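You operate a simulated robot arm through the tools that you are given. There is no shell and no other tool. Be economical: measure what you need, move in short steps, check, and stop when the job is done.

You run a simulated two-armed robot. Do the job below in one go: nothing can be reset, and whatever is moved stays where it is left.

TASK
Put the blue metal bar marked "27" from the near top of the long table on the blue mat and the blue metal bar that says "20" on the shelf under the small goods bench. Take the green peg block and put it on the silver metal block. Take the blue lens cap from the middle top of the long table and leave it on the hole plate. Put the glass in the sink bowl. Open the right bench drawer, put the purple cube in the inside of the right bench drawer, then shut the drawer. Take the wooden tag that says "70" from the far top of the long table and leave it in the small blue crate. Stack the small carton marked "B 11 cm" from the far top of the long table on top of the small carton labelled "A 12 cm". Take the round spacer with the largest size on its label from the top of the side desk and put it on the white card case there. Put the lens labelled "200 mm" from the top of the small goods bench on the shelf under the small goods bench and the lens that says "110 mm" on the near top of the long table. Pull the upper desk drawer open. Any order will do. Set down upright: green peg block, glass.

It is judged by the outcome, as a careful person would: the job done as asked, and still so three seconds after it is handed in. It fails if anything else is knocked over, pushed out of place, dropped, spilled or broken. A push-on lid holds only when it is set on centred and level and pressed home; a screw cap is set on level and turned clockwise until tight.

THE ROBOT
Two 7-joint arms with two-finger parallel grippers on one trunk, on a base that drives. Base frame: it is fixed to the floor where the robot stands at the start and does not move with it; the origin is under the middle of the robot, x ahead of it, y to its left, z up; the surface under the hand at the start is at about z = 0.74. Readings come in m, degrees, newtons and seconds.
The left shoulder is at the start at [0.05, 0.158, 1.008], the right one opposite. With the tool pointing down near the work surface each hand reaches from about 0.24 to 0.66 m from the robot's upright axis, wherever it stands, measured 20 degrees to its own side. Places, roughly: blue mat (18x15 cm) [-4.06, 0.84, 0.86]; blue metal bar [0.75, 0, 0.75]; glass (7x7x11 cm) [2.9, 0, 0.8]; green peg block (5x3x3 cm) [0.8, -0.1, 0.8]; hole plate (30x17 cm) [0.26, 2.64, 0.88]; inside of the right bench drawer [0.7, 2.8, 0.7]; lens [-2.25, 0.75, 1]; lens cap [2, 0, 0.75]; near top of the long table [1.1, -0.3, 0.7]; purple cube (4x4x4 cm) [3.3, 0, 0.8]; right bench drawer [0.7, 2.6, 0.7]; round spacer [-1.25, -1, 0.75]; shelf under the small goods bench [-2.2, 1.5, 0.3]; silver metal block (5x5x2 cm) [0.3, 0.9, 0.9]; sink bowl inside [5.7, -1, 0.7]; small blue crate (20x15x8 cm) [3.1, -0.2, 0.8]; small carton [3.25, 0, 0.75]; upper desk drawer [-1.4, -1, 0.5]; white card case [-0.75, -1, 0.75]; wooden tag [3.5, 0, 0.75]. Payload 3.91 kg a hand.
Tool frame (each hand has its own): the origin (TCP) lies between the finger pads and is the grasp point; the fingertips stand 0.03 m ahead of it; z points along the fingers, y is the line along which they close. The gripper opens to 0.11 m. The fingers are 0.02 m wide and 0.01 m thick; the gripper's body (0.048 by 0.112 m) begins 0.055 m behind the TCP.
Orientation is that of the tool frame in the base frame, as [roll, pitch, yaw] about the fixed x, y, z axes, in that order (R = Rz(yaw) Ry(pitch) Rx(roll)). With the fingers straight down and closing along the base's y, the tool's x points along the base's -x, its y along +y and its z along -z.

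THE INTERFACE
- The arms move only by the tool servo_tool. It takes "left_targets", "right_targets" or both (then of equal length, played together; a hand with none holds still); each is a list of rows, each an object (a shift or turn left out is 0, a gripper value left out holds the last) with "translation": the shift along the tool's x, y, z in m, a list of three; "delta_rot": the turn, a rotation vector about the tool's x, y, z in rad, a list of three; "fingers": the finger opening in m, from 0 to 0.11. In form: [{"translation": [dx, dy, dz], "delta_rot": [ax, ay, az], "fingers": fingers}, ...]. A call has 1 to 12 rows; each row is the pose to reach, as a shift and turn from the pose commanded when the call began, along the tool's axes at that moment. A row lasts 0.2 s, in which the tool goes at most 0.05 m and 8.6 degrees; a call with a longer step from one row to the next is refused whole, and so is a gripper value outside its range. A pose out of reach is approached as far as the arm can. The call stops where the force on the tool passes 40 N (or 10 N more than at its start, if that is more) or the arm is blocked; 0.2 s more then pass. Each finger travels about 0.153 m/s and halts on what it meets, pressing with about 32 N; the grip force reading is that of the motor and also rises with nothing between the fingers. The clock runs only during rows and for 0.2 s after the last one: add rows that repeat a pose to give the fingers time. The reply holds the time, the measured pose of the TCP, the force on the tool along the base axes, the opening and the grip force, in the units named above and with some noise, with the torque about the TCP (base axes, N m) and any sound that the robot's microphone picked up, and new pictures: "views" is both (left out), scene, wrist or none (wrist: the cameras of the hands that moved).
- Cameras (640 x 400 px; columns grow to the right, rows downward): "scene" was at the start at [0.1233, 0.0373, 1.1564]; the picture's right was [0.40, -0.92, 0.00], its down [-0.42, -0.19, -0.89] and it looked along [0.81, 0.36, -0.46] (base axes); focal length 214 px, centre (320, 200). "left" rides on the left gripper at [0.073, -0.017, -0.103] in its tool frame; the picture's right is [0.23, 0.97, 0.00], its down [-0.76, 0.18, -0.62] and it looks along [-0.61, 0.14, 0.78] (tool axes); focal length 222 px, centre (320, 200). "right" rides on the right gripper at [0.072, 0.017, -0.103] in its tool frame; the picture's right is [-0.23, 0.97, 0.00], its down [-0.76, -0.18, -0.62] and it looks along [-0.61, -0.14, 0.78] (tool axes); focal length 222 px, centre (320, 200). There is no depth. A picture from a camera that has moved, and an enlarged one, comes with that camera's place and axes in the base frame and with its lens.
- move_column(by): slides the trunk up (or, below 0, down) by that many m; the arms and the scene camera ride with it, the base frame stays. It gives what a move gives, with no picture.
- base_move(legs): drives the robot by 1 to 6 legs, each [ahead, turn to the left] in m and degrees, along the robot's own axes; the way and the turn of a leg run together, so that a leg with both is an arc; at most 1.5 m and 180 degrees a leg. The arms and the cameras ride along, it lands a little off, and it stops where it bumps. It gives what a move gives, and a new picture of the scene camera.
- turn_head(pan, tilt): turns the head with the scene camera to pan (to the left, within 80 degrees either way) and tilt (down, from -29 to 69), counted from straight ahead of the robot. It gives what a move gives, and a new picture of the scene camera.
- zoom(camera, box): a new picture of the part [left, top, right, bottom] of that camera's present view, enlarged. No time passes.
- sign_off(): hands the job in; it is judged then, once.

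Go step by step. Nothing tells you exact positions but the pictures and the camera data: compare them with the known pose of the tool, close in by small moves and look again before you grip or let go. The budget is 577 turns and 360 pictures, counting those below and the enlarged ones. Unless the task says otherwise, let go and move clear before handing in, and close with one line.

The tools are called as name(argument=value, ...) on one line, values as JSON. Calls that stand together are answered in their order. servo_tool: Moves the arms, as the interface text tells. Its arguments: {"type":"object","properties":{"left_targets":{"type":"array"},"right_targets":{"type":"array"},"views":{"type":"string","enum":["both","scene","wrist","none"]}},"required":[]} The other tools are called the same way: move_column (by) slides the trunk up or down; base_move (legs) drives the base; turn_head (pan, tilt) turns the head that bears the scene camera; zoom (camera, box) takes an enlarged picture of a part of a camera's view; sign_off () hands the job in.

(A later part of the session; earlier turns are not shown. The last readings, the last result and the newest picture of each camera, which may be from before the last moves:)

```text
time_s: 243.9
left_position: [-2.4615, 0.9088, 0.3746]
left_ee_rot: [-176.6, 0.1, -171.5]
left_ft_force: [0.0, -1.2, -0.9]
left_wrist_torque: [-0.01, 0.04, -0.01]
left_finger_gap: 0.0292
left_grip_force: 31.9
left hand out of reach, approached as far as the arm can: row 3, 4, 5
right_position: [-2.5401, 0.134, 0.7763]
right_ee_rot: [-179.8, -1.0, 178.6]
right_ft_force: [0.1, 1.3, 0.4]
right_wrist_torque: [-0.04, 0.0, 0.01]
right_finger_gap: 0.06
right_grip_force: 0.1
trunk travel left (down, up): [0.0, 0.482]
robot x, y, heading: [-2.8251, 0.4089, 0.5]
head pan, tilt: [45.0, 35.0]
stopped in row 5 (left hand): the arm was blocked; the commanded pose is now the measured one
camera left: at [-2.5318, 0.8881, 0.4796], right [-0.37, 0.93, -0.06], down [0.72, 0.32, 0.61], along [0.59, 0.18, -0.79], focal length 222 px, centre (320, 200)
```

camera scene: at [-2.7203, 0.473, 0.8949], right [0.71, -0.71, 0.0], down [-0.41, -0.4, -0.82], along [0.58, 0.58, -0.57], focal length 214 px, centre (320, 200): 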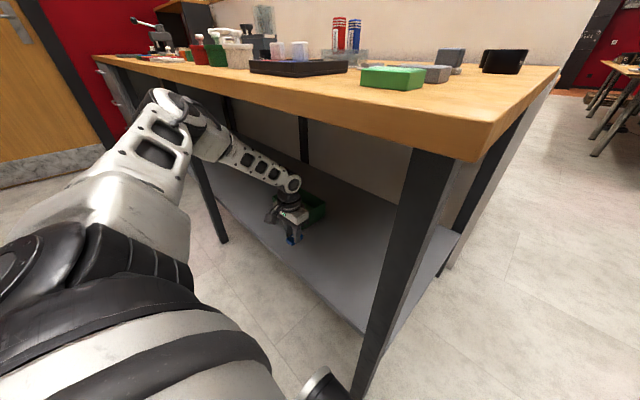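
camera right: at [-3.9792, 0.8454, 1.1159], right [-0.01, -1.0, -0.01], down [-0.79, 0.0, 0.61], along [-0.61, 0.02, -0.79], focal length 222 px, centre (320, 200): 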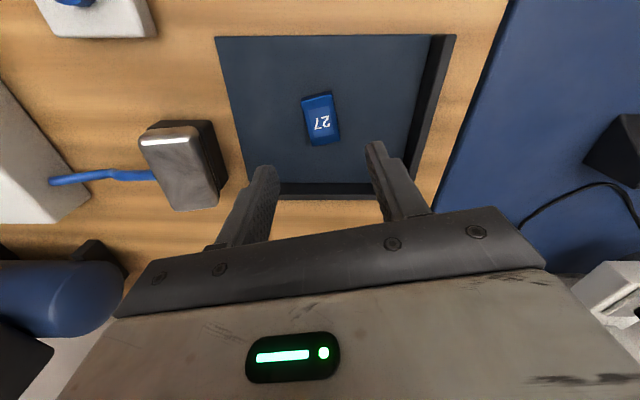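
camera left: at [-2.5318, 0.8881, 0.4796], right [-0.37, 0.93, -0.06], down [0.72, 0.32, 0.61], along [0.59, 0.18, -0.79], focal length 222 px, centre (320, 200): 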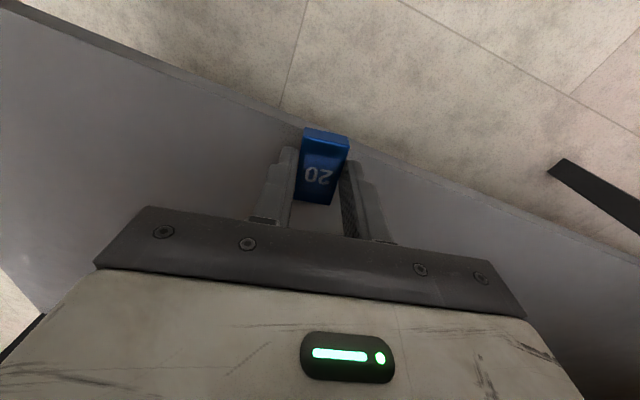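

It slid back toward the edge as it reached its limit, with the bar about touching the shelf. Raise 2.5 cm, drive 6 cm forward, and lower again.

servo_tool(left_targets=[{"translation": [0, 0, -0.025]}], views="none")

base_move(legs=[[0.06, 0]])

servo_tool(left_targets=[{"translation": [0, 0, 0.01], "delta_rot": [-0.06, 0, 0.0]}, {"translation": [0, 0, 0.02], "delta_rot": [-0.06, 0, 0]}, {"translation": [0, 0, 0.024], "delta_rot": [-0.06, 0, 0]}], views="wrist")

```text
time_s: 244.3
left_position: [-2.4629, 0.9102, 0.4007]
left_ee_rot: [-176.7, 0.0, -171.6]
left_ft_force: [-0.3, 0.3, -0.6]
left_wrist_torque: [0.0, 0.0, 0.01]
left_finger_gap: 0.0289
left_grip_force: 32.0
right_position: [-2.5385, 0.1337, 0.7753]
right_ee_rot: [-179.8, -1.2, 178.7]
right_ft_force: [-0.6, 0.5, 0.4]
right_wrist_torque: [0.0, 0.02, -0.04]
right_finger_gap: 0.0601
right_grip_force: 0.1
trunk travel left (down, up): [0.0, 0.482]
robot x, y, heading: [-2.8225, 0.4138, 0.8]
head pan, tilt: [45.0, 35.0]
```

```text
time_s: 245.1
left_position: [-2.4491, 0.9145, 0.4006]
left_ee_rot: [-176.2, 0.2, -170.2]
left_ft_force: [-0.3, -0.4, -0.7]
left_wrist_torque: [0.02, -0.04, -0.02]
left_finger_gap: 0.0288
left_grip_force: 31.7
right_position: [-2.5173, 0.1343, 0.7761]
right_ee_rot: [-179.8, -1.0, 179.2]
right_ft_force: [0.5, -0.3, 0.1]
right_wrist_torque: [0.0, 0.0, -0.01]
right_finger_gap: 0.0601
right_grip_force: 0.0
trunk travel left (down, up): [0.0, 0.482]
robot x, y, heading: [-2.8018, 0.4095, 1.1]
head pan, tilt: [45.0, 35.0]
stopped in leg 1: the robot was blocked; the commanded pose is now the measured one
camera scene: at [-2.7027, 0.4736, 0.8952], right [0.72, -0.69, 0.0], down [-0.39, -0.41, -0.82], along [0.57, 0.59, -0.57], focal length 214 px, centre (320, 200)
```

scene: 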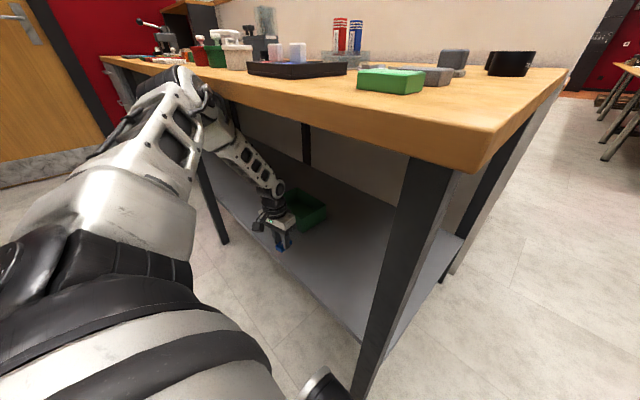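

```text
time_s: 245.9
left_position: [-2.4506, 0.9126, 0.3786]
left_ee_rot: [-179.6, 0.4, -170.0]
left_ft_force: [0.2, -0.6, -0.2]
left_wrist_torque: [0.01, 0.02, -0.03]
left_finger_gap: 0.0289
left_grip_force: 32.5
right_position: [-2.5202, 0.1323, 0.7758]
right_ee_rot: [-179.9, -0.6, 179.1]
right_ft_force: [0.7, 0.1, -0.3]
right_wrist_torque: [0.0, 0.01, 0.01]
right_finger_gap: 0.0599
right_grip_force: 0.0
trunk travel left (down, up): [0.0, 0.482]
robot x, y, heading: [-2.7988, 0.4096, 1.1]
head pan, tilt: [45.0, 35.0]
camera left: at [-2.519, 0.8836, 0.4816], right [-0.39, 0.92, -0.01], down [0.71, 0.31, 0.63], along [0.58, 0.24, -0.78], focal length 222 px, centre (320, 200)
```

left: 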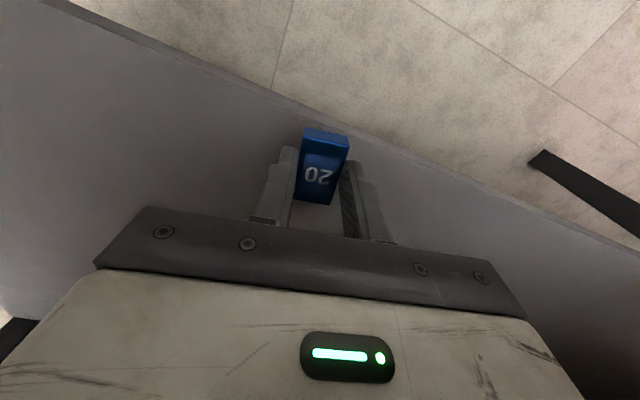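

The bar is just inside the edge; I'd like it 2–3 cm deeper. Tilt the fingers forward a bit while advancing.

servo_tool(left_targets=[{"translation": [-0.008, 0, -0.008], "delta_rot": [0, -0.1, 0]}, {"translation": [-0.018, 0, -0.012], "delta_rot": [0, -0.22, 0]}, {"translation": [-0.028, 0, -0.012], "delta_rot": [0, -0.34, 0]}, {"translation": [-0.038, 0, -0.008], "delta_rot": [0, -0.45, 0]}], views="wrist")

```text
time_s: 247.1
left_position: [-2.4562, 0.9256, 0.3606]
left_ee_rot: [-178.2, 22.7, -165.2]
left_ft_force: [-1.9, 1.2, -0.5]
left_wrist_torque: [0.03, -0.09, -0.05]
left_finger_gap: 0.029
left_grip_force: 32.2
right_position: [-2.5231, 0.1296, 0.7764]
right_ee_rot: [180.0, -0.9, 178.7]
right_ft_force: [-0.2, -0.8, 1.7]
right_wrist_torque: [0.04, -0.02, -0.03]
right_finger_gap: 0.0599
right_grip_force: 0.0
trunk travel left (down, up): [0.0, 0.482]
robot x, y, heading: [-2.8082, 0.4093, 2.0]
head pan, tilt: [45.0, 35.0]
stopped in row 4 (left hand): the arm was blocked; the commanded pose is now the measured one
camera left: at [-2.5554, 0.8862, 0.4293], right [-0.44, 0.89, -0.12], down [0.4, 0.31, 0.86], along [0.81, 0.33, -0.49], focal length 222 px, centre (320, 200)
```

left: 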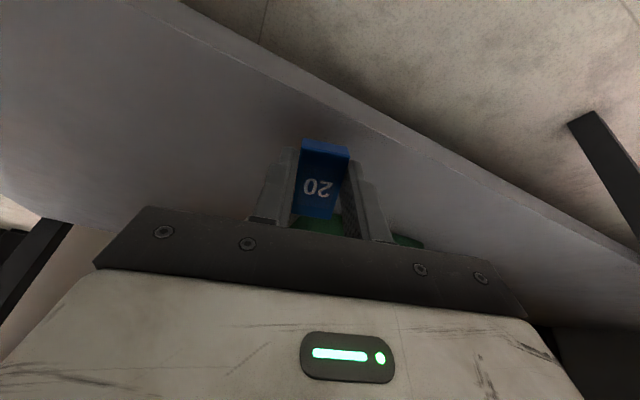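

servo_tool(left_targets=[{"translation": [-0.008, 0, -0.02]}, {"translation": [-0.03, 0, -0.005]}], views="scene")

zoom(camera="scene", box=[200, 130, 340, 270])

```text
time_s: 247.5
left_position: [-2.4619, 0.931, 0.363]
left_ee_rot: [-177.9, 22.0, -164.8]
left_ft_force: [-0.4, 0.1, -0.8]
left_wrist_torque: [-0.02, 0.02, -0.03]
left_finger_gap: 0.0293
left_grip_force: 31.8
right_position: [-2.5178, 0.1362, 0.7753]
right_ee_rot: [-179.7, -1.4, 179.2]
right_ft_force: [0.7, 0.4, -1.2]
right_wrist_torque: [0.0, 0.02, -0.02]
right_finger_gap: 0.0602
right_grip_force: 0.1
trunk travel left (down, up): [0.0, 0.482]
robot x, y, heading: [-2.8026, 0.4111, 2.4]
head pan, tilt: [45.0, 35.0]
stopped in row 1 (left hand): the arm was blocked; the commanded pose is now the measured one
camera scene: at [-2.7047, 0.4776, 0.8953], right [0.73, -0.68, 0.0], down [-0.39, -0.42, -0.82], along [0.56, 0.6, -0.57], focal length 214 px, centre (320, 200)
```

scene: 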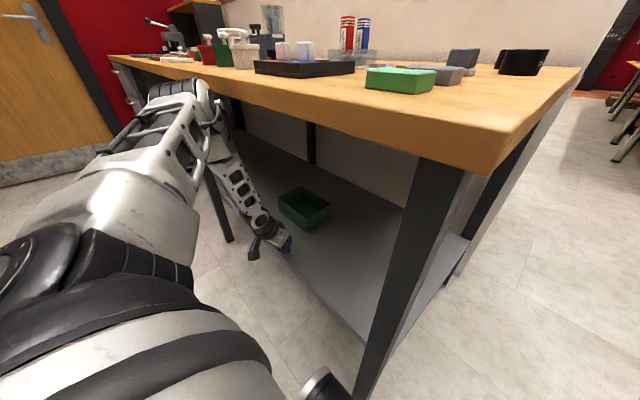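

```text
2.86 times, centred on (270, 200) of scene
camera zoom: at [-2.7047, 0.4776, 0.8953], right [0.73, -0.68, 0.0], down [-0.39, -0.42, -0.82], along [0.56, 0.6, -0.57], focal length 613 px, centre (463, 200)
```

zoom: 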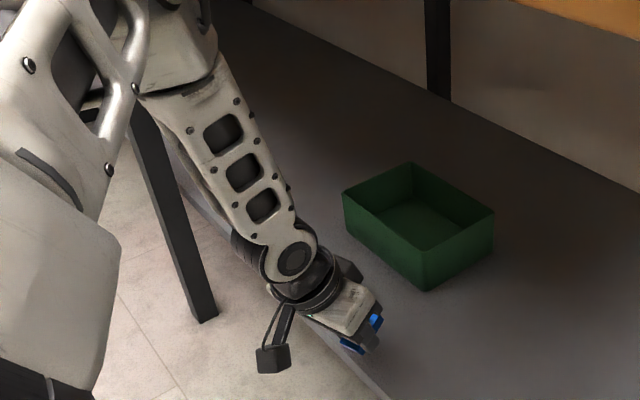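

The elbow is likely against the table edge. Raise the hand 5 cm, back the base 3 cm, and check the pose.

servo_tool(left_targets=[{"translation": [-0.008, 0, -0.02]}, {"translation": [-0.0187, 0, -0.0463]}], views="none")

base_move(legs=[[-0.03, -2]])

```text
time_s: 248.1
left_position: [-2.4608, 0.9332, 0.4127]
left_ee_rot: [-177.9, 22.0, -164.7]
left_ft_force: [-0.5, 0.5, -0.5]
left_wrist_torque: [0.0, -0.02, 0.03]
left_finger_gap: 0.029
left_grip_force: 32.1
right_position: [-2.5192, 0.1362, 0.7753]
right_ee_rot: [-179.7, -1.3, 179.2]
right_ft_force: [0.5, 0.3, 0.4]
right_wrist_torque: [0.01, -0.01, 0.02]
right_finger_gap: 0.0601
right_grip_force: 0.1
trunk travel left (down, up): [0.0, 0.482]
robot x, y, heading: [-2.8034, 0.4094, 2.3]
head pan, tilt: [45.0, 35.0]
```

```text
time_s: 249.0
left_position: [-2.4698, 0.9202, 0.4133]
left_ee_rot: [-177.6, 22.2, -166.2]
left_ft_force: [0.6, -0.2, 0.3]
left_wrist_torque: [0.03, -0.01, 0.0]
left_finger_gap: 0.0292
left_grip_force: 31.7
right_position: [-2.5513, 0.1273, 0.7747]
right_ee_rot: [-179.7, -1.2, 177.5]
right_ft_force: [-0.2, -0.2, -0.8]
right_wrist_torque: [-0.01, -0.01, 0.0]
right_finger_gap: 0.06
right_grip_force: 0.1
trunk travel left (down, up): [0.0, 0.482]
robot x, y, heading: [-2.8273, 0.4117, 0.6]
head pan, tilt: [45.0, 35.0]
stopped in leg 1: the robot was blocked; the commanded pose is now the measured one
camera scene: at [-2.7271, 0.4739, 0.8949], right [0.71, -0.7, 0.0], down [-0.4, -0.41, -0.82], along [0.57, 0.59, -0.57], focal length 214 px, centre (320, 200)
```

scene: 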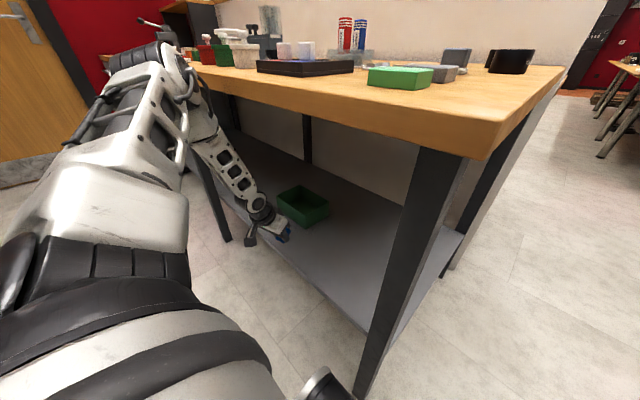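

servo_tool(left_targets=[{"translation": [-0.012, 0, 0.006], "delta_rot": [0, -0.05, 0]}, {"translation": [-0.025, -0.004, 0.012], "delta_rot": [0, -0.1, 0]}, {"translation": [-0.037, -0.007, 0.02], "delta_rot": [0, -0.14, 0]}, {"translation": [-0.042, -0.007, 0.022], "delta_rot": [0, -0.14, 0]}], views="scene")

zoom(camera="scene", box=[200, 130, 340, 270])

```text
time_s: 250.0
left_position: [-2.4221, 0.9246, 0.4074]
left_ee_rot: [-177.5, 30.1, -165.9]
left_ft_force: [0.9, 0.4, -1.3]
left_wrist_torque: [0.03, 0.04, 0.03]
left_finger_gap: 0.0289
left_grip_force: 31.6
right_position: [-2.5521, 0.1268, 0.7763]
right_ee_rot: [-179.5, -1.2, 177.5]
right_ft_force: [0.3, 0.2, 1.0]
right_wrist_torque: [0.0, -0.03, -0.01]
right_finger_gap: 0.0599
right_grip_force: 0.2
trunk travel left (down, up): [0.0, 0.482]
robot x, y, heading: [-2.8255, 0.4091, 0.5]
head pan, tilt: [45.0, 35.0]
camera scene: at [-2.7271, 0.4739, 0.8948], right [0.71, -0.7, 0.0], down [-0.4, -0.41, -0.82], along [0.57, 0.59, -0.57], focal length 214 px, centre (320, 200)
```

scene: 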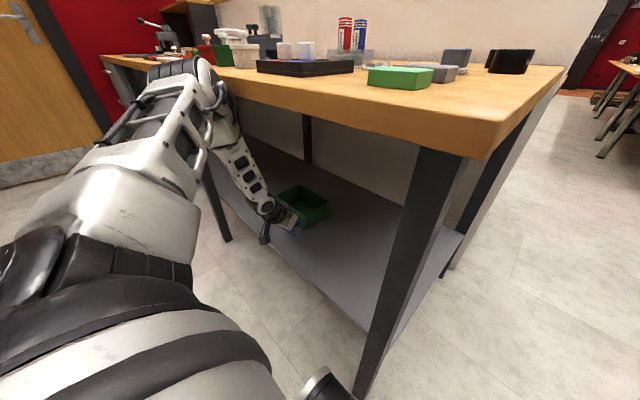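

```text
2.86 times, centred on (270, 200) of scene
camera zoom: at [-2.7271, 0.4739, 0.8948], right [0.71, -0.7, 0.0], down [-0.4, -0.41, -0.82], along [0.57, 0.59, -0.57], focal length 613 px, centre (463, 200)
```

zoom: 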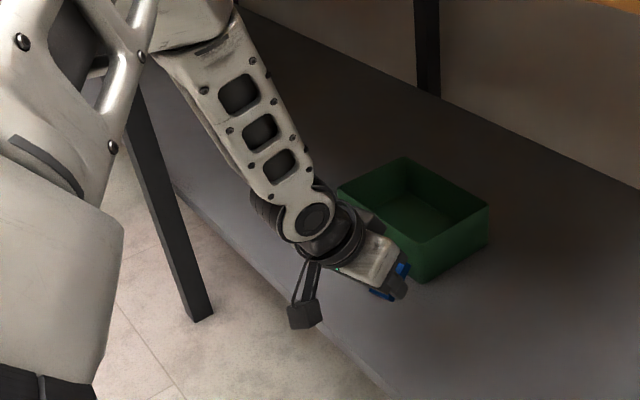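

Now well inside. Shift 3 cm away from the bin and lower until contact.

servo_tool(left_targets=[{"translation": [0, -0.03, 0]}, {"translation": [0.005, -0.035, 0.009]}, {"translation": [0.01, -0.035, 0.017]}, {"translation": [0.014, -0.035, 0.024]}, {"translation": [0.018, -0.035, 0.031]}], views="wrist")

zoom(camera="scene", box=[200, 130, 340, 270])

```text
time_s: 251.1
left_position: [-2.4006, 0.8743, 0.3818]
left_ee_rot: [-177.0, 30.4, -167.2]
left_ft_force: [-0.4, 0.9, -0.8]
left_wrist_torque: [-0.03, -0.02, 0.0]
left_finger_gap: 0.0286
left_grip_force: 32.0
left hand out of reach, approached as far as the arm can: row 5
right_position: [-2.5582, 0.1163, 0.7733]
right_ee_rot: [-179.8, -1.0, 176.0]
right_ft_force: [0.7, -0.4, 0.4]
right_wrist_torque: [0.0, -0.01, 0.03]
right_finger_gap: 0.0601
right_grip_force: 0.1
trunk travel left (down, up): [0.0, 0.482]
robot x, y, heading: [-2.8286, 0.4053, 1.2]
head pan, tilt: [45.0, 35.0]
stopped in row 5 (left hand): the arm was blocked; the commanded pose is now the measured one
camera left: at [-2.5098, 0.8372, 0.4351], right [-0.38, 0.91, -0.16], down [0.29, 0.28, 0.91], along [0.88, 0.3, -0.37], focal length 222 px, centre (320, 200)
```

left: 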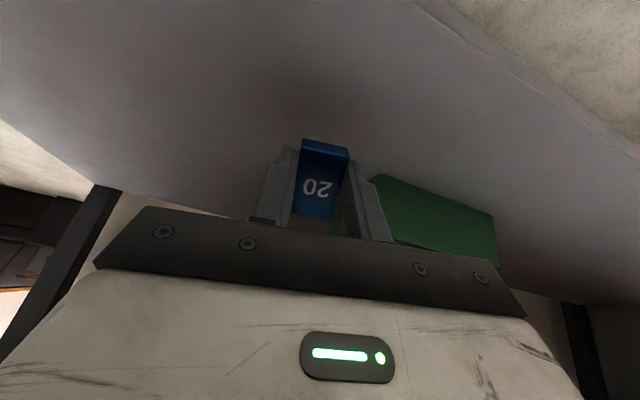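

```text
2.86 times, centred on (270, 200) of scene
camera zoom: at [-2.727, 0.4711, 0.8929], right [0.72, -0.7, 0.0], down [-0.4, -0.41, -0.82], along [0.57, 0.59, -0.57], focal length 613 px, centre (463, 200)
```

zoom: 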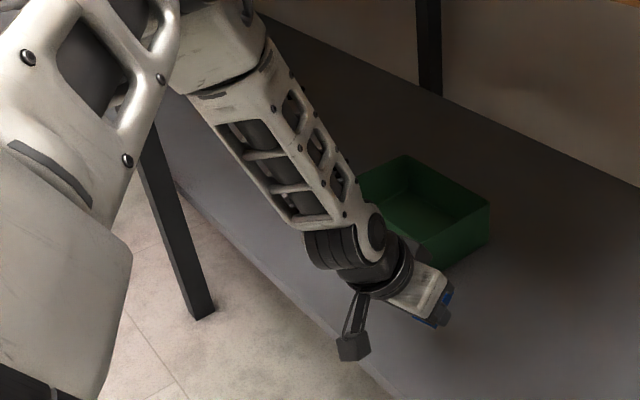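

The bar's lower rear edge should be practically at the shelf surface, about 7 cm inside the edge. Open the fingers slowly.

servo_tool(left_targets=[{"fingers": 0.032}, {"fingers": 0.036}, {"fingers": 0.045}, {"fingers": 0.05}], views="wrist")

```text
time_s: 252.1
left_position: [-2.4038, 0.8768, 0.3829]
left_ee_rot: [-176.6, 30.4, -166.3]
left_ft_force: [0.3, -0.7, -0.3]
left_wrist_torque: [0.03, -0.03, -0.02]
left_finger_gap: 0.0498
left_grip_force: 0.0
right_position: [-2.5574, 0.1196, 0.7758]
right_ee_rot: [-179.7, -0.9, 176.2]
right_ft_force: [-0.2, -0.1, 0.1]
right_wrist_torque: [0.0, -0.01, -0.02]
right_finger_gap: 0.0601
right_grip_force: 0.1
trunk travel left (down, up): [0.0, 0.482]
robot x, y, heading: [-2.8254, 0.4078, 1.1]
head pan, tilt: [45.0, 35.0]
camera left: at [-2.5143, 0.8399, 0.4356], right [-0.39, 0.9, -0.16], down [0.29, 0.29, 0.91], along [0.87, 0.31, -0.37], focal length 222 px, centre (320, 200)
```

left: 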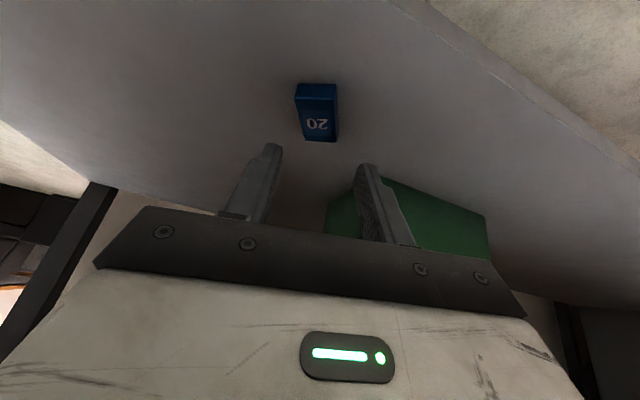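

Bar 20 lies flat on the shelf, fully inside. Withdraw the hand back out and up, then reverse.

servo_tool(left_targets=[{"translation": [0, 0, -0.04]}, {"translation": [0.02, 0, -0.08]}, {"translation": [0.04, 0, -0.12]}], views="none")

base_move(legs=[[-0.35, 0]])

move_column(by=0.4)

servo_tool(left_targets=[{"delta_rot": [0, 0.13, 0], "fingers": 0.08}, {"delta_rot": [0, 0.26, 0]}, {"delta_rot": [0, 0.4, 0]}, {"delta_rot": [0, 0.53, 0]}], views="none")

```text
time_s: 252.9
left_position: [-2.4963, 0.8601, 0.4658]
left_ee_rot: [-176.9, 30.4, -166.6]
left_ft_force: [-0.5, 0.3, 0.7]
left_wrist_torque: [-0.02, -0.02, 0.01]
left_finger_gap: 0.05
left_grip_force: 0.2
right_position: [-2.5558, 0.1174, 0.7761]
right_ee_rot: [-179.8, -1.0, 176.3]
right_ft_force: [0.5, -0.3, -0.2]
right_wrist_torque: [0.03, 0.03, 0.02]
right_finger_gap: 0.0598
right_grip_force: 0.0
trunk travel left (down, up): [0.0, 0.482]
robot x, y, heading: [-2.829, 0.4078, 0.8]
head pan, tilt: [45.0, 35.0]
```

```text
time_s: 255.2
left_position: [-2.8502, 0.855, 0.465]
left_ee_rot: [-176.9, 30.3, -166.3]
left_ft_force: [0.4, 0.3, 0.7]
left_wrist_torque: [-0.01, -0.01, 0.0]
left_finger_gap: 0.0501
left_grip_force: 0.1
right_position: [-2.9047, 0.1132, 0.7747]
right_ee_rot: [-179.8, -1.0, 176.5]
right_ft_force: [-0.4, -0.6, 0.0]
right_wrist_torque: [0.03, 0.0, -0.02]
right_finger_gap: 0.0602
right_grip_force: 0.0
trunk travel left (down, up): [0.0, 0.482]
robot x, y, heading: [-3.1777, 0.3999, 1.2]
head pan, tilt: [45.0, 35.0]
camera scene: at [-3.0771, 0.4657, 0.8949], right [0.72, -0.69, 0.0], down [-0.4, -0.41, -0.82], along [0.57, 0.59, -0.57], focal length 214 px, centre (320, 200)
```

scene: 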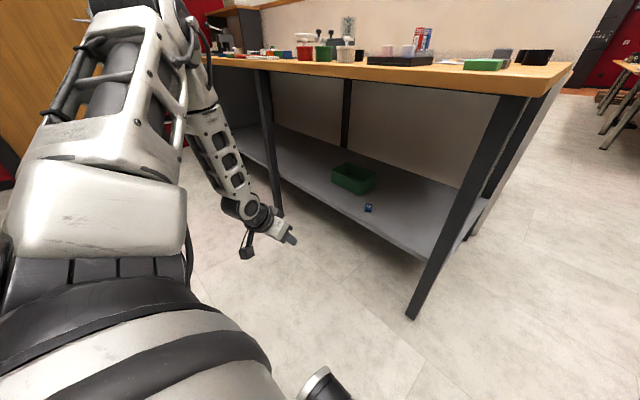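

```text
time_s: 259.0
left_position: [-2.8496, 0.8555, 0.8656]
left_ee_rot: [-176.9, 30.3, -166.2]
left_ft_force: [0.1, 0.7, 0.2]
left_wrist_torque: [0.0, -0.03, 0.01]
left_finger_gap: 0.0502
left_grip_force: 0.1
right_position: [-2.9046, 0.114, 1.1759]
right_ee_rot: [-179.8, -1.0, 176.5]
right_ft_force: [0.2, 0.7, 0.5]
right_wrist_torque: [0.02, 0.01, -0.02]
right_finger_gap: 0.0599
right_grip_force: 0.1
trunk travel left (down, up): [-0.4, 0.082]
robot x, y, heading: [-3.1767, 0.4003, 1.1]
head pan, tilt: [45.0, 35.0]
```

```text
time_s: 260.0
left_position: [-2.8488, 0.8555, 0.8646]
left_ee_rot: [-177.5, 0.0, -167.9]
left_ft_force: [-0.2, 0.6, 0.5]
left_wrist_torque: [-0.01, -0.01, 0.0]
left_finger_gap: 0.08
left_grip_force: 0.0
right_position: [-2.9037, 0.1144, 1.1756]
right_ee_rot: [-179.9, -1.1, 176.5]
right_ft_force: [0.8, -0.3, -0.3]
right_wrist_torque: [0.05, 0.0, 0.0]
right_finger_gap: 0.0599
right_grip_force: 0.1
trunk travel left (down, up): [-0.4, 0.082]
robot x, y, heading: [-3.1734, 0.4021, 1.3]
head pan, tilt: [45.0, 35.0]
```

Bar 20 done. Now the "200 mm" lens at about (-2.33,1.05): raise the left hand and drive so that the lens is ahead-left of the robot.

servo_tool(left_targets=[{"translation": [0, -0.02, -0.045]}, {"translation": [0, -0.04, -0.09]}, {"translation": [0, -0.06, -0.13]}, {"translation": [0, -0.09, -0.17]}, {"translation": [0, -0.12, -0.21]}, {"translation": [0, -0.15, -0.25], "delta_rot": [-0.04, 0, -0.1]}, {"translation": [0, -0.18, -0.27], "delta_rot": [-0.04, 0, -0.2]}], views="none")

base_move(legs=[[0, 53], [0.5, 0], [0, -53]])

turn_head(pan=15, tilt=45)

```text
time_s: 261.6
left_position: [-2.8124, 0.6898, 1.144]
left_ee_rot: [-179.8, -0.4, -156.4]
left_ft_force: [0.3, 0.6, -0.2]
left_wrist_torque: [0.03, 0.0, -0.02]
left_finger_gap: 0.0801
left_grip_force: 0.1
right_position: [-2.9042, 0.1128, 1.1754]
right_ee_rot: [-179.8, -1.1, 176.5]
right_ft_force: [-0.6, 0.1, -0.3]
right_wrist_torque: [0.03, -0.03, -0.05]
right_finger_gap: 0.0601
right_grip_force: 0.1
trunk travel left (down, up): [-0.4, 0.082]
robot x, y, heading: [-3.1775, 0.4016, 1.0]
head pan, tilt: [45.0, 35.0]
```

```text
time_s: 269.3
left_position: [-2.5235, 1.1047, 1.144]
left_ee_rot: [-179.7, -0.2, -156.0]
left_ft_force: [-0.2, 0.8, 1.2]
left_wrist_torque: [0.02, 0.02, 0.01]
left_finger_gap: 0.08
left_grip_force: 0.0
right_position: [-2.6109, 0.5259, 1.1747]
right_ee_rot: [-179.8, -1.1, 177.0]
right_ft_force: [-0.6, 0.0, -0.4]
right_wrist_torque: [0.04, 0.03, -0.01]
right_finger_gap: 0.06
right_grip_force: 0.1
trunk travel left (down, up): [-0.4, 0.082]
robot x, y, heading: [-2.8887, 0.8124, 1.6]
head pan, tilt: [45.0, 35.0]
camera scene: at [-2.7861, 0.8775, 1.2949], right [0.73, -0.69, 0.0], down [-0.39, -0.42, -0.82], along [0.56, 0.6, -0.57], focal length 214 px, centre (320, 200)
```

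scene: 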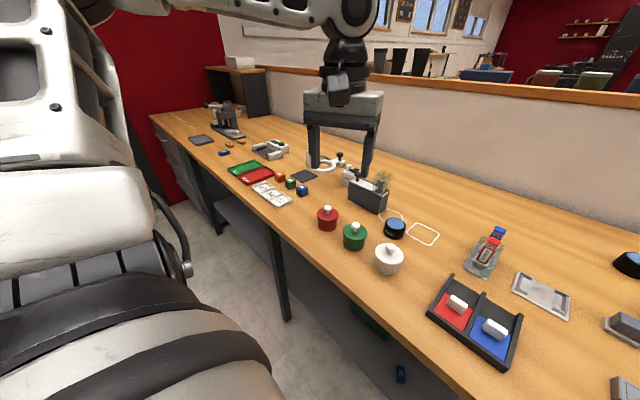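

```text
time_s: 270.3
left_position: [-2.5232, 1.1055, 1.1454]
left_ee_rot: [-179.7, -0.3, -156.0]
left_ft_force: [0.7, -0.1, 0.4]
left_wrist_torque: [0.02, 0.01, 0.03]
left_finger_gap: 0.0798
left_grip_force: 0.0
right_position: [-2.6106, 0.5278, 1.1747]
right_ee_rot: [-179.8, -1.1, 177.0]
right_ft_force: [0.3, 0.8, 0.1]
right_wrist_torque: [-0.01, -0.01, 0.02]
right_finger_gap: 0.06
right_grip_force: 0.1
trunk travel left (down, up): [-0.4, 0.082]
robot x, y, heading: [-2.8874, 0.8107, 1.7]
head pan, tilt: [15.0, 45.0]
camera scene: at [-2.7687, 0.837, 1.2801], right [0.29, -0.96, 0.0], down [-0.68, -0.2, -0.71], along [0.68, 0.2, -0.71], focal length 214 px, centre (320, 200)
```

scene: 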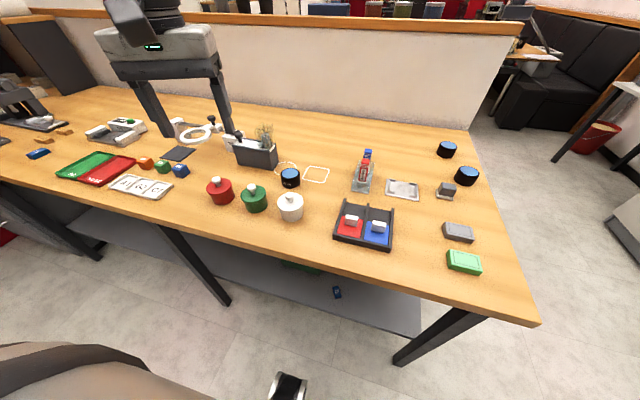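

The lens is clear from above, behind the white pot. Un-rotate the left hand and move it above the lens.

servo_tool(left_targets=[{"translation": [-0.03, -0.025, 0], "delta_rot": [0, 0, 0.14]}, {"translation": [-0.06, -0.05, 0], "delta_rot": [0, 0, 0.28]}, {"translation": [-0.09, -0.075, 0.01], "delta_rot": [0, 0, 0.41]}, {"translation": [-0.12, -0.1, 0.035], "delta_rot": [0, 0, 0.41]}, {"translation": [-0.149, -0.123, 0.06], "delta_rot": [0, 0, 0.41]}, {"translation": [-0.149, -0.123, 0.1], "delta_rot": [0, 0, 0.41]}])

```text
time_s: 271.7
left_position: [-2.3498, 1.0585, 1.0448]
left_ee_rot: [-179.6, -0.1, -179.4]
left_ft_force: [0.5, 1.1, -0.4]
left_wrist_torque: [0.01, -0.02, -0.01]
left_finger_gap: 0.0802
left_grip_force: 0.0
left hand out of reach, approached as far as the arm can: row 5, 6
right_position: [-2.6098, 0.5261, 1.1758]
right_ee_rot: [-179.8, -1.1, 176.9]
right_ft_force: [0.3, 0.5, -0.3]
right_wrist_torque: [0.03, 0.02, 0.0]
right_finger_gap: 0.0598
right_grip_force: 0.2
trunk travel left (down, up): [-0.4, 0.082]
robot x, y, heading: [-2.8834, 0.8108, 1.6]
head pan, tilt: [15.0, 45.0]
camera scene: at [-2.7683, 0.837, 1.28], right [0.29, -0.96, 0.0], down [-0.68, -0.2, -0.71], along [0.68, 0.2, -0.71], focal length 214 px, centre (320, 200)
camera left: at [-2.4209, 1.0424, 1.1486], right [-0.24, 0.97, -0.01], down [0.76, 0.19, 0.62], along [0.6, 0.14, -0.78], focal length 222 px, centre (320, 200)
```

scene: 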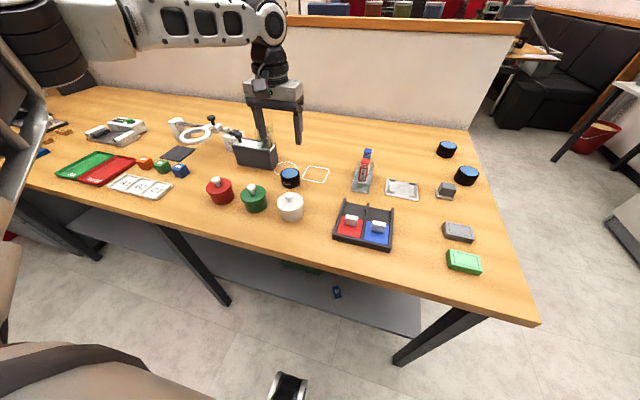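
left: 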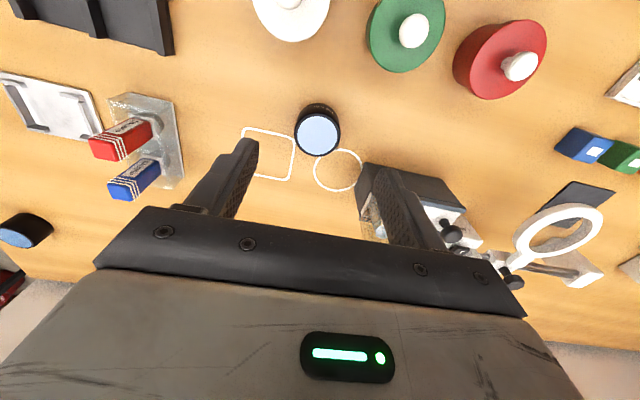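

The lens top is at about (-2.318,1.062,0.88). Drive 5 cm closer and check.

base_move(legs=[[0.05, 0]])

servo_tool(left_targets=[{"translation": [0.01, 0, 0.03]}, {"translation": [0.015, 0, 0.06]}, {"translation": [0.015, 0, 0.08]}], views="wrist")

```text
time_s: 272.6
left_position: [-2.2996, 1.0604, 1.0454]
left_ee_rot: [-179.6, -0.1, -179.5]
left_ft_force: [1.2, -0.2, -0.4]
left_wrist_torque: [-0.02, 0.05, -0.01]
left_finger_gap: 0.0798
left_grip_force: 0.0
right_position: [-2.5603, 0.5287, 1.1749]
right_ee_rot: [-179.9, -1.1, 176.9]
right_ft_force: [-0.1, -0.4, -0.2]
right_wrist_torque: [0.03, 0.05, 0.0]
right_finger_gap: 0.0601
right_grip_force: 0.1
trunk travel left (down, up): [-0.4, 0.082]
robot x, y, heading: [-2.8368, 0.8154, 1.7]
head pan, tilt: [15.0, 45.0]
camera scene: at [-2.7181, 0.8383, 1.2799], right [0.29, -0.96, 0.0], down [-0.68, -0.2, -0.71], along [0.68, 0.2, -0.71], focal length 214 px, centre (320, 200)
```

scene: 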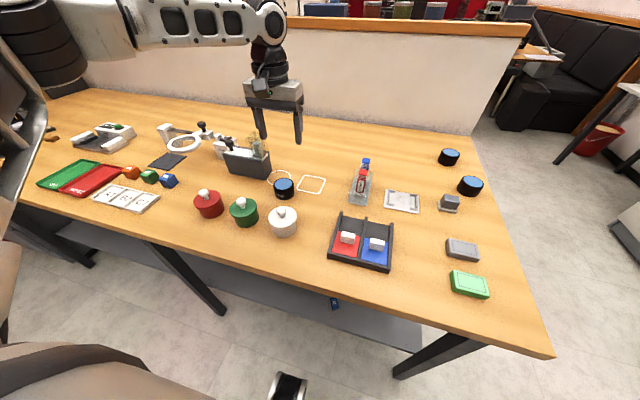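

```text
time_s: 273.4
left_position: [-2.3168, 1.0598, 0.9659]
left_ee_rot: [-179.3, -0.2, -179.4]
left_ft_force: [0.6, -0.1, -0.4]
left_wrist_torque: [-0.03, -0.03, 0.02]
left_finger_gap: 0.0798
left_grip_force: 0.2
right_position: [-2.5616, 0.5287, 1.1752]
right_ee_rot: [-179.8, -1.1, 177.0]
right_ft_force: [-1.0, -0.4, 1.1]
right_wrist_torque: [-0.03, 0.01, 0.02]
right_finger_gap: 0.06
right_grip_force: 0.1
trunk travel left (down, up): [-0.4, 0.082]
robot x, y, heading: [-2.8328, 0.8164, 1.6]
head pan, tilt: [15.0, 45.0]
camera left: at [-2.3892, 1.0438, 1.0696], right [-0.24, 0.97, -0.01], down [0.76, 0.19, 0.62], along [0.61, 0.14, -0.78], focal length 222 px, centre (320, 200)
```

left: 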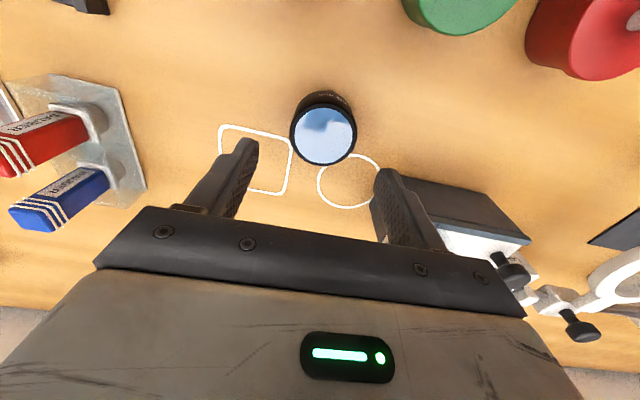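

Centred over the lens (about 5.8 cm wide). Grip it high so it hangs below the fingertips: lower to z≈0.898 with a 7.2 cm opening, then close.

servo_tool(left_targets=[{"translation": [-0.002, 0.003, 0.0], "fingers": 0.072}, {"translation": [-0.002, 0.003, 0.03]}, {"translation": [-0.002, 0.003, 0.055]}, {"translation": [-0.002, 0.003, 0.068]}, {"translation": [-0.002, 0.003, 0.068], "fingers": 0.0}, {"translation": [-0.002, 0.003, 0.068]}, {"translation": [-0.002, 0.003, 0.068]}], views="wrist")

zoom(camera="scene", box=[230, 130, 350, 230])

```text
time_s: 275.0
left_position: [-2.3367, 1.0744, 0.9142]
left_ee_rot: [-179.5, -0.1, -179.5]
left_ft_force: [-0.1, 0.2, 1.6]
left_wrist_torque: [0.03, 0.0, 0.01]
left_finger_gap: 0.05
left_grip_force: 31.0
left hand out of reach, approached as far as the arm can: row 2, 3, 4, 5, 6, 7
right_position: [-2.5614, 0.5278, 1.1755]
right_ee_rot: [-179.8, -1.1, 177.0]
right_ft_force: [0.0, 0.7, 0.0]
right_wrist_torque: [0.03, 0.03, 0.02]
right_finger_gap: 0.06
right_grip_force: 0.0
trunk travel left (down, up): [-0.4, 0.082]
robot x, y, heading: [-2.8362, 0.8117, 1.5]
head pan, tilt: [15.0, 45.0]
camera left: at [-2.4086, 1.058, 1.0171], right [-0.24, 0.97, -0.01], down [0.76, 0.19, 0.62], along [0.61, 0.14, -0.78], focal length 222 px, centre (320, 200)
```

left: 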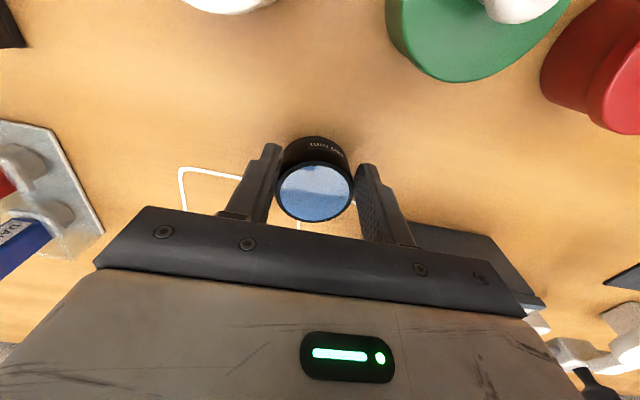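

```text
4.00 times, centred on (290, 180) of scene
camera zoom: at [-2.719, 0.8384, 1.28], right [0.29, -0.96, 0.0], down [-0.68, -0.2, -0.71], along [0.68, 0.2, -0.71], focal length 858 px, centre (440, 280)
```

zoom: 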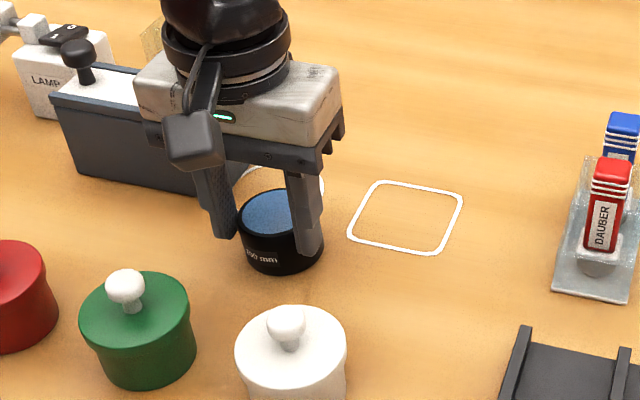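

The arm ran out of downward reach with the trunk this high and the grip is off. Release, raise, lower the trunk by 0.12 m and retry.

servo_tool(left_targets=[{"translation": [0, 0, 0], "fingers": 0.072}, {"translation": [0, 0, 0], "fingers": 0.072}, {"translation": [0, 0, -0.04]}, {"translation": [0, 0, -0.08]}, {"translation": [0, 0, -0.12]}], views="none")

move_column(by=-0.12)

servo_tool(left_targets=[{"translation": [-0.02, -0.01, 0]}])

```text
time_s: 276.2
left_position: [-2.3373, 1.0749, 1.0342]
left_ee_rot: [-179.5, -0.1, -179.5]
left_ft_force: [-0.4, -1.1, 0.8]
left_wrist_torque: [0.0, -0.01, -0.01]
left_finger_gap: 0.0719
left_grip_force: 0.1
right_position: [-2.5607, 0.5268, 1.1755]
right_ee_rot: [-179.8, -1.0, 177.0]
right_ft_force: [-0.8, -0.1, -0.3]
right_wrist_torque: [-0.02, -0.01, 0.03]
right_finger_gap: 0.0602
right_grip_force: 0.0
trunk travel left (down, up): [-0.4, 0.082]
robot x, y, heading: [-2.8381, 0.8146, 1.7]
head pan, tilt: [15.0, 45.0]
```

```text
time_s: 277.7
left_position: [-2.3365, 1.076, 0.9146]
left_ee_rot: [-179.5, 0.0, -179.5]
left_ft_force: [0.8, -0.2, -0.4]
left_wrist_torque: [0.03, 0.01, 0.02]
left_finger_gap: 0.0722
left_grip_force: 0.0
right_position: [-2.5608, 0.5279, 1.0556]
right_ee_rot: [-179.9, -1.0, 177.1]
right_ft_force: [0.0, -0.2, 0.3]
right_wrist_torque: [0.06, 0.01, -0.02]
right_finger_gap: 0.0601
right_grip_force: 0.1
trunk travel left (down, up): [-0.28, 0.202]
robot x, y, heading: [-2.8365, 0.8139, 1.4]
head pan, tilt: [15.0, 45.0]
```

```text
time_s: 278.1
left_position: [-2.3164, 1.0654, 0.9136]
left_ee_rot: [-179.5, -0.1, -179.5]
left_ft_force: [0.1, -0.2, -0.6]
left_wrist_torque: [-0.04, -0.03, 0.02]
left_finger_gap: 0.0722
left_grip_force: 0.0
right_position: [-2.5613, 0.5286, 1.0547]
right_ee_rot: [-179.8, -1.0, 177.0]
right_ft_force: [0.4, 0.6, -0.1]
right_wrist_torque: [0.01, 0.02, -0.03]
right_finger_gap: 0.06
right_grip_force: 0.0
trunk travel left (down, up): [-0.28, 0.202]
robot x, y, heading: [-2.8372, 0.8125, 1.5]
head pan, tilt: [15.0, 45.0]
camera scene: at [-2.7187, 0.8385, 1.16], right [0.29, -0.96, 0.0], down [-0.68, -0.2, -0.71], along [0.68, 0.2, -0.71], focal length 214 px, centre (320, 200)
camera left: at [-2.3882, 1.0493, 1.0177], right [-0.24, 0.97, -0.01], down [0.76, 0.19, 0.62], along [0.61, 0.14, -0.78], focal length 222 px, centre (320, 200)
```

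scene: 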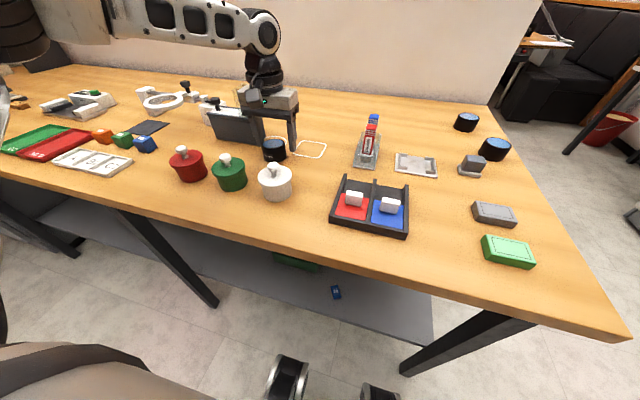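
left: 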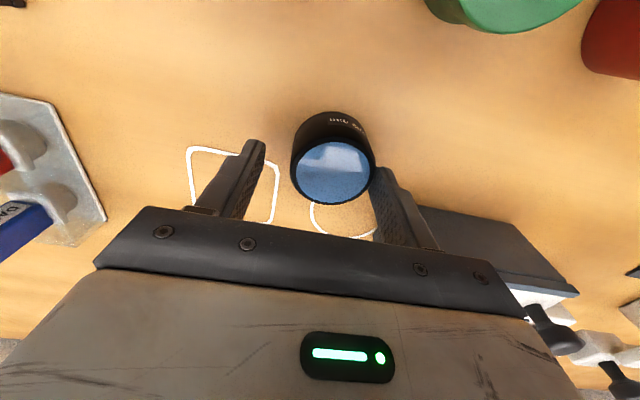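

Lens centre now ≈(-2.311,1.076). Adjust, lower 1.5 cm and grip.

servo_tool(left_targets=[{"translation": [-0.006, 0.011, 0.0], "fingers": 0.075}, {"translation": [-0.006, 0.011, 0.01]}, {"translation": [-0.006, 0.011, 0.015]}, {"translation": [-0.006, 0.011, 0.015], "fingers": 0.0}, {"translation": [-0.006, 0.011, 0.015]}, {"translation": [-0.006, 0.011, 0.015]}], views="wrist")

zoom(camera="scene", box=[220, 90, 340, 190])

```text
time_s: 279.5
left_position: [-2.3106, 1.0754, 0.8998]
left_ee_rot: [-179.5, 0.1, -179.5]
left_ft_force: [1.1, -0.2, 5.4]
left_wrist_torque: [-0.02, -0.01, -0.01]
left_finger_gap: 0.0544
left_grip_force: 31.8
right_position: [-2.5616, 0.528, 1.0556]
right_ee_rot: [-179.8, -1.0, 176.9]
right_ft_force: [-0.5, 0.5, 0.1]
right_wrist_torque: [0.0, 0.0, 0.0]
right_finger_gap: 0.06
right_grip_force: 0.1
trunk travel left (down, up): [-0.28, 0.202]
robot x, y, heading: [-2.8351, 0.8122, 1.4]
head pan, tilt: [15.0, 45.0]
camera left: at [-2.383, 1.0597, 1.0032], right [-0.24, 0.97, -0.01], down [0.76, 0.19, 0.62], along [0.61, 0.14, -0.78], focal length 222 px, centre (320, 200)
```

left: 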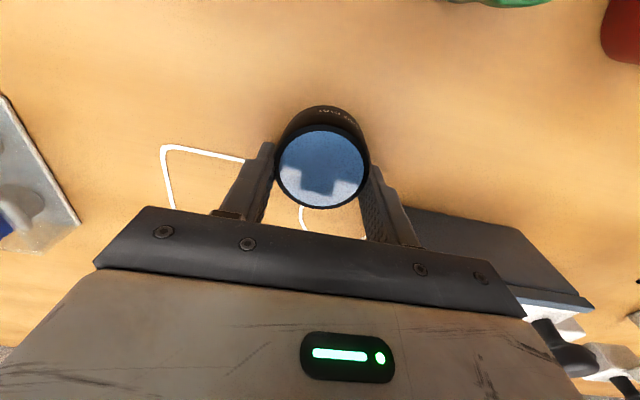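

```text
4.00 times, centred on (280, 140) of scene
camera zoom: at [-2.7192, 0.8381, 1.1601], right [0.29, -0.96, 0.0], down [-0.68, -0.2, -0.71], along [0.68, 0.2, -0.71], focal length 858 px, centre (480, 440)
```

zoom: 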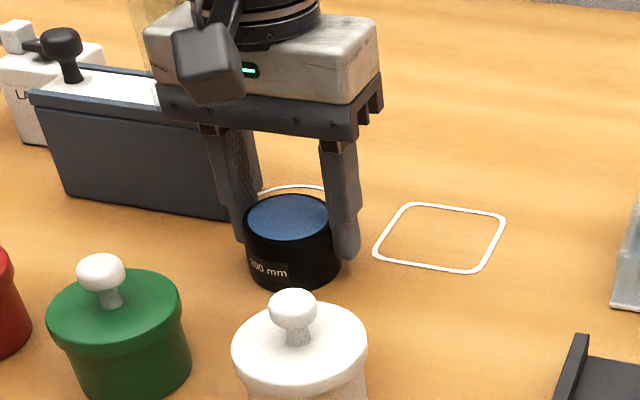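

Good grip on the upper half. But for the shelf I'd rather hold it with the tool tilted 15° forward, so I'll regrip: open, rise a bit, tilt, lower, close.

servo_tool(left_targets=[{"fingers": 0.075}, {"fingers": 0.075}, {"translation": [0.0, 0, -0.03]}, {"translation": [0.004, 0, -0.03], "delta_rot": [0, -0.13, 0]}, {"translation": [0.008, 0, -0.03], "delta_rot": [0, -0.26, 0]}, {"translation": [0.008, 0, -0.015], "delta_rot": [0, -0.26, 0]}, {"translation": [0.008, 0, 0.0], "delta_rot": [0, -0.26, 0]}, {"translation": [0.008, 0, 0.0], "delta_rot": [0, -0.26, 0]}], views="wrist")

zoom(camera="scene", box=[220, 90, 340, 190])

```text
time_s: 281.3
left_position: [-2.3201, 1.0758, 0.8993]
left_ee_rot: [-179.5, 15.0, -179.3]
left_ft_force: [-0.1, 0.9, 0.0]
left_wrist_torque: [0.0, 0.0, 0.02]
left_finger_gap: 0.0751
left_grip_force: 0.1
right_position: [-2.5613, 0.528, 1.0548]
right_ee_rot: [-179.8, -1.1, 177.0]
right_ft_force: [0.5, -0.1, 0.1]
right_wrist_torque: [-0.04, 0.03, -0.04]
right_finger_gap: 0.0599
right_grip_force: 0.1
trunk travel left (down, up): [-0.28, 0.202]
robot x, y, heading: [-2.8343, 0.8133, 1.3]
head pan, tilt: [15.0, 45.0]
camera left: at [-2.4157, 1.0592, 0.9807], right [-0.23, 0.97, -0.07], down [0.57, 0.19, 0.8], along [0.79, 0.14, -0.6], focal length 222 px, centre (320, 200)
```

left: 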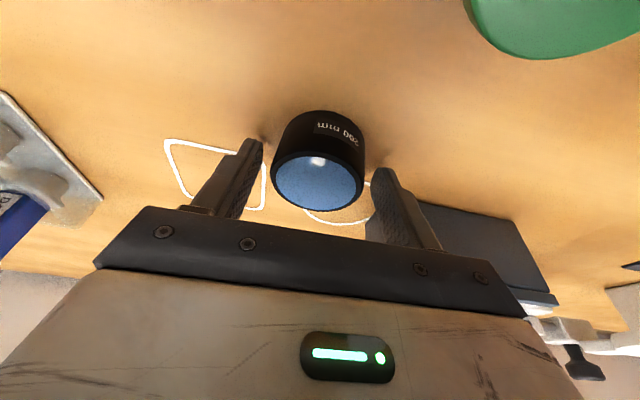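

```text
4.00 times, centred on (280, 140) of scene
camera zoom: at [-2.719, 0.8383, 1.16], right [0.29, -0.96, 0.0], down [-0.68, -0.2, -0.71], along [0.68, 0.2, -0.71], focal length 858 px, centre (480, 440)
```

zoom: 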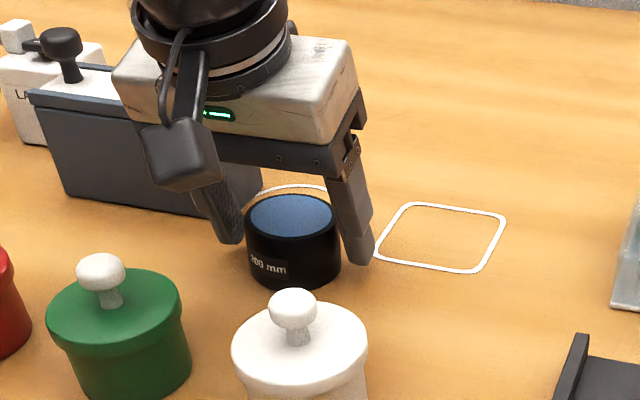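

Well centred. Close and lift a little.

servo_tool(left_targets=[{"fingers": 0.0}, {"fingers": 0.0}, {"fingers": 0.0}, {"translation": [-0.013, 0, -0.048]}, {"translation": [-0.026, 0, -0.096]}, {"translation": [-0.039, 0, -0.145]}], views="wrist")

zoom(camera="scene", box=[220, 50, 340, 150])

```text
refused: row 6 steps farther than a row can; nothing moved
```

```text
4.00 times, centred on (280, 100) of scene
camera zoom: at [-2.719, 0.8383, 1.16], right [0.29, -0.96, 0.0], down [-0.68, -0.2, -0.71], along [0.68, 0.2, -0.71], focal length 858 px, centre (480, 600)
```

zoom: 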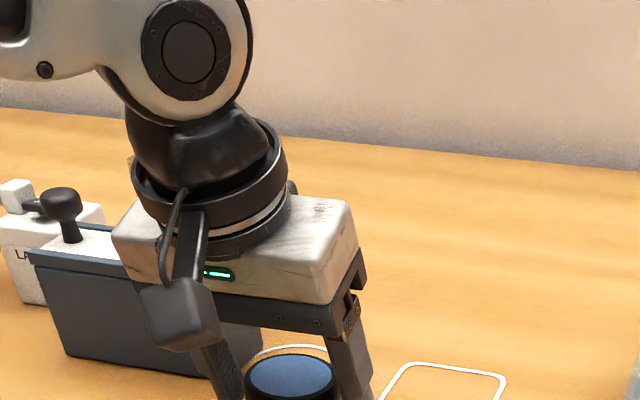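

servo_tool(left_targets=[{"fingers": 0.0}, {"fingers": 0.0}, {"fingers": 0.0}, {"translation": [-0.012, 0, -0.045]}, {"translation": [-0.024, 0, -0.09]}, {"translation": [-0.036, 0, -0.135]}, {"translation": [-0.045, 0, -0.165]}], views="wrist")

```text
time_s: 282.9
left_position: [-2.317, 1.076, 1.0712]
left_ee_rot: [-179.5, 14.8, -179.5]
left_ft_force: [0.2, -0.7, -1.2]
left_wrist_torque: [-0.02, 0.0, -0.01]
left_finger_gap: 0.0546
left_grip_force: 32.5
right_position: [-2.5603, 0.5286, 1.056]
right_ee_rot: [-180.0, -1.2, 177.1]
right_ft_force: [-0.1, -0.5, -0.5]
right_wrist_torque: [-0.02, 0.02, 0.02]
right_finger_gap: 0.0598
right_grip_force: 0.0
trunk travel left (down, up): [-0.28, 0.202]
robot x, y, heading: [-2.8327, 0.8107, 1.4]
head pan, tilt: [15.0, 45.0]
camera left: at [-2.414, 1.0605, 1.1522], right [-0.23, 0.97, -0.07], down [0.58, 0.19, 0.8], along [0.79, 0.14, -0.6], focal length 222 px, centre (320, 200)
```

left: 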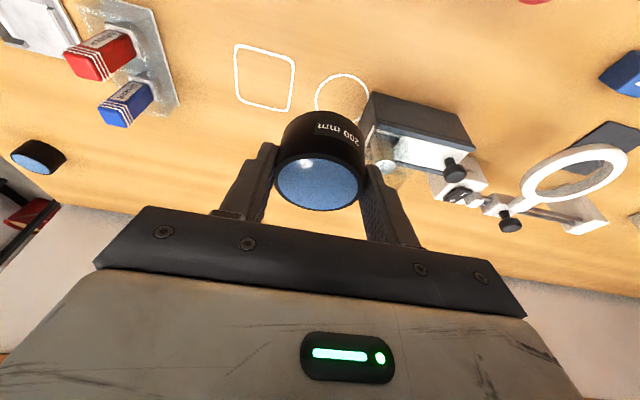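

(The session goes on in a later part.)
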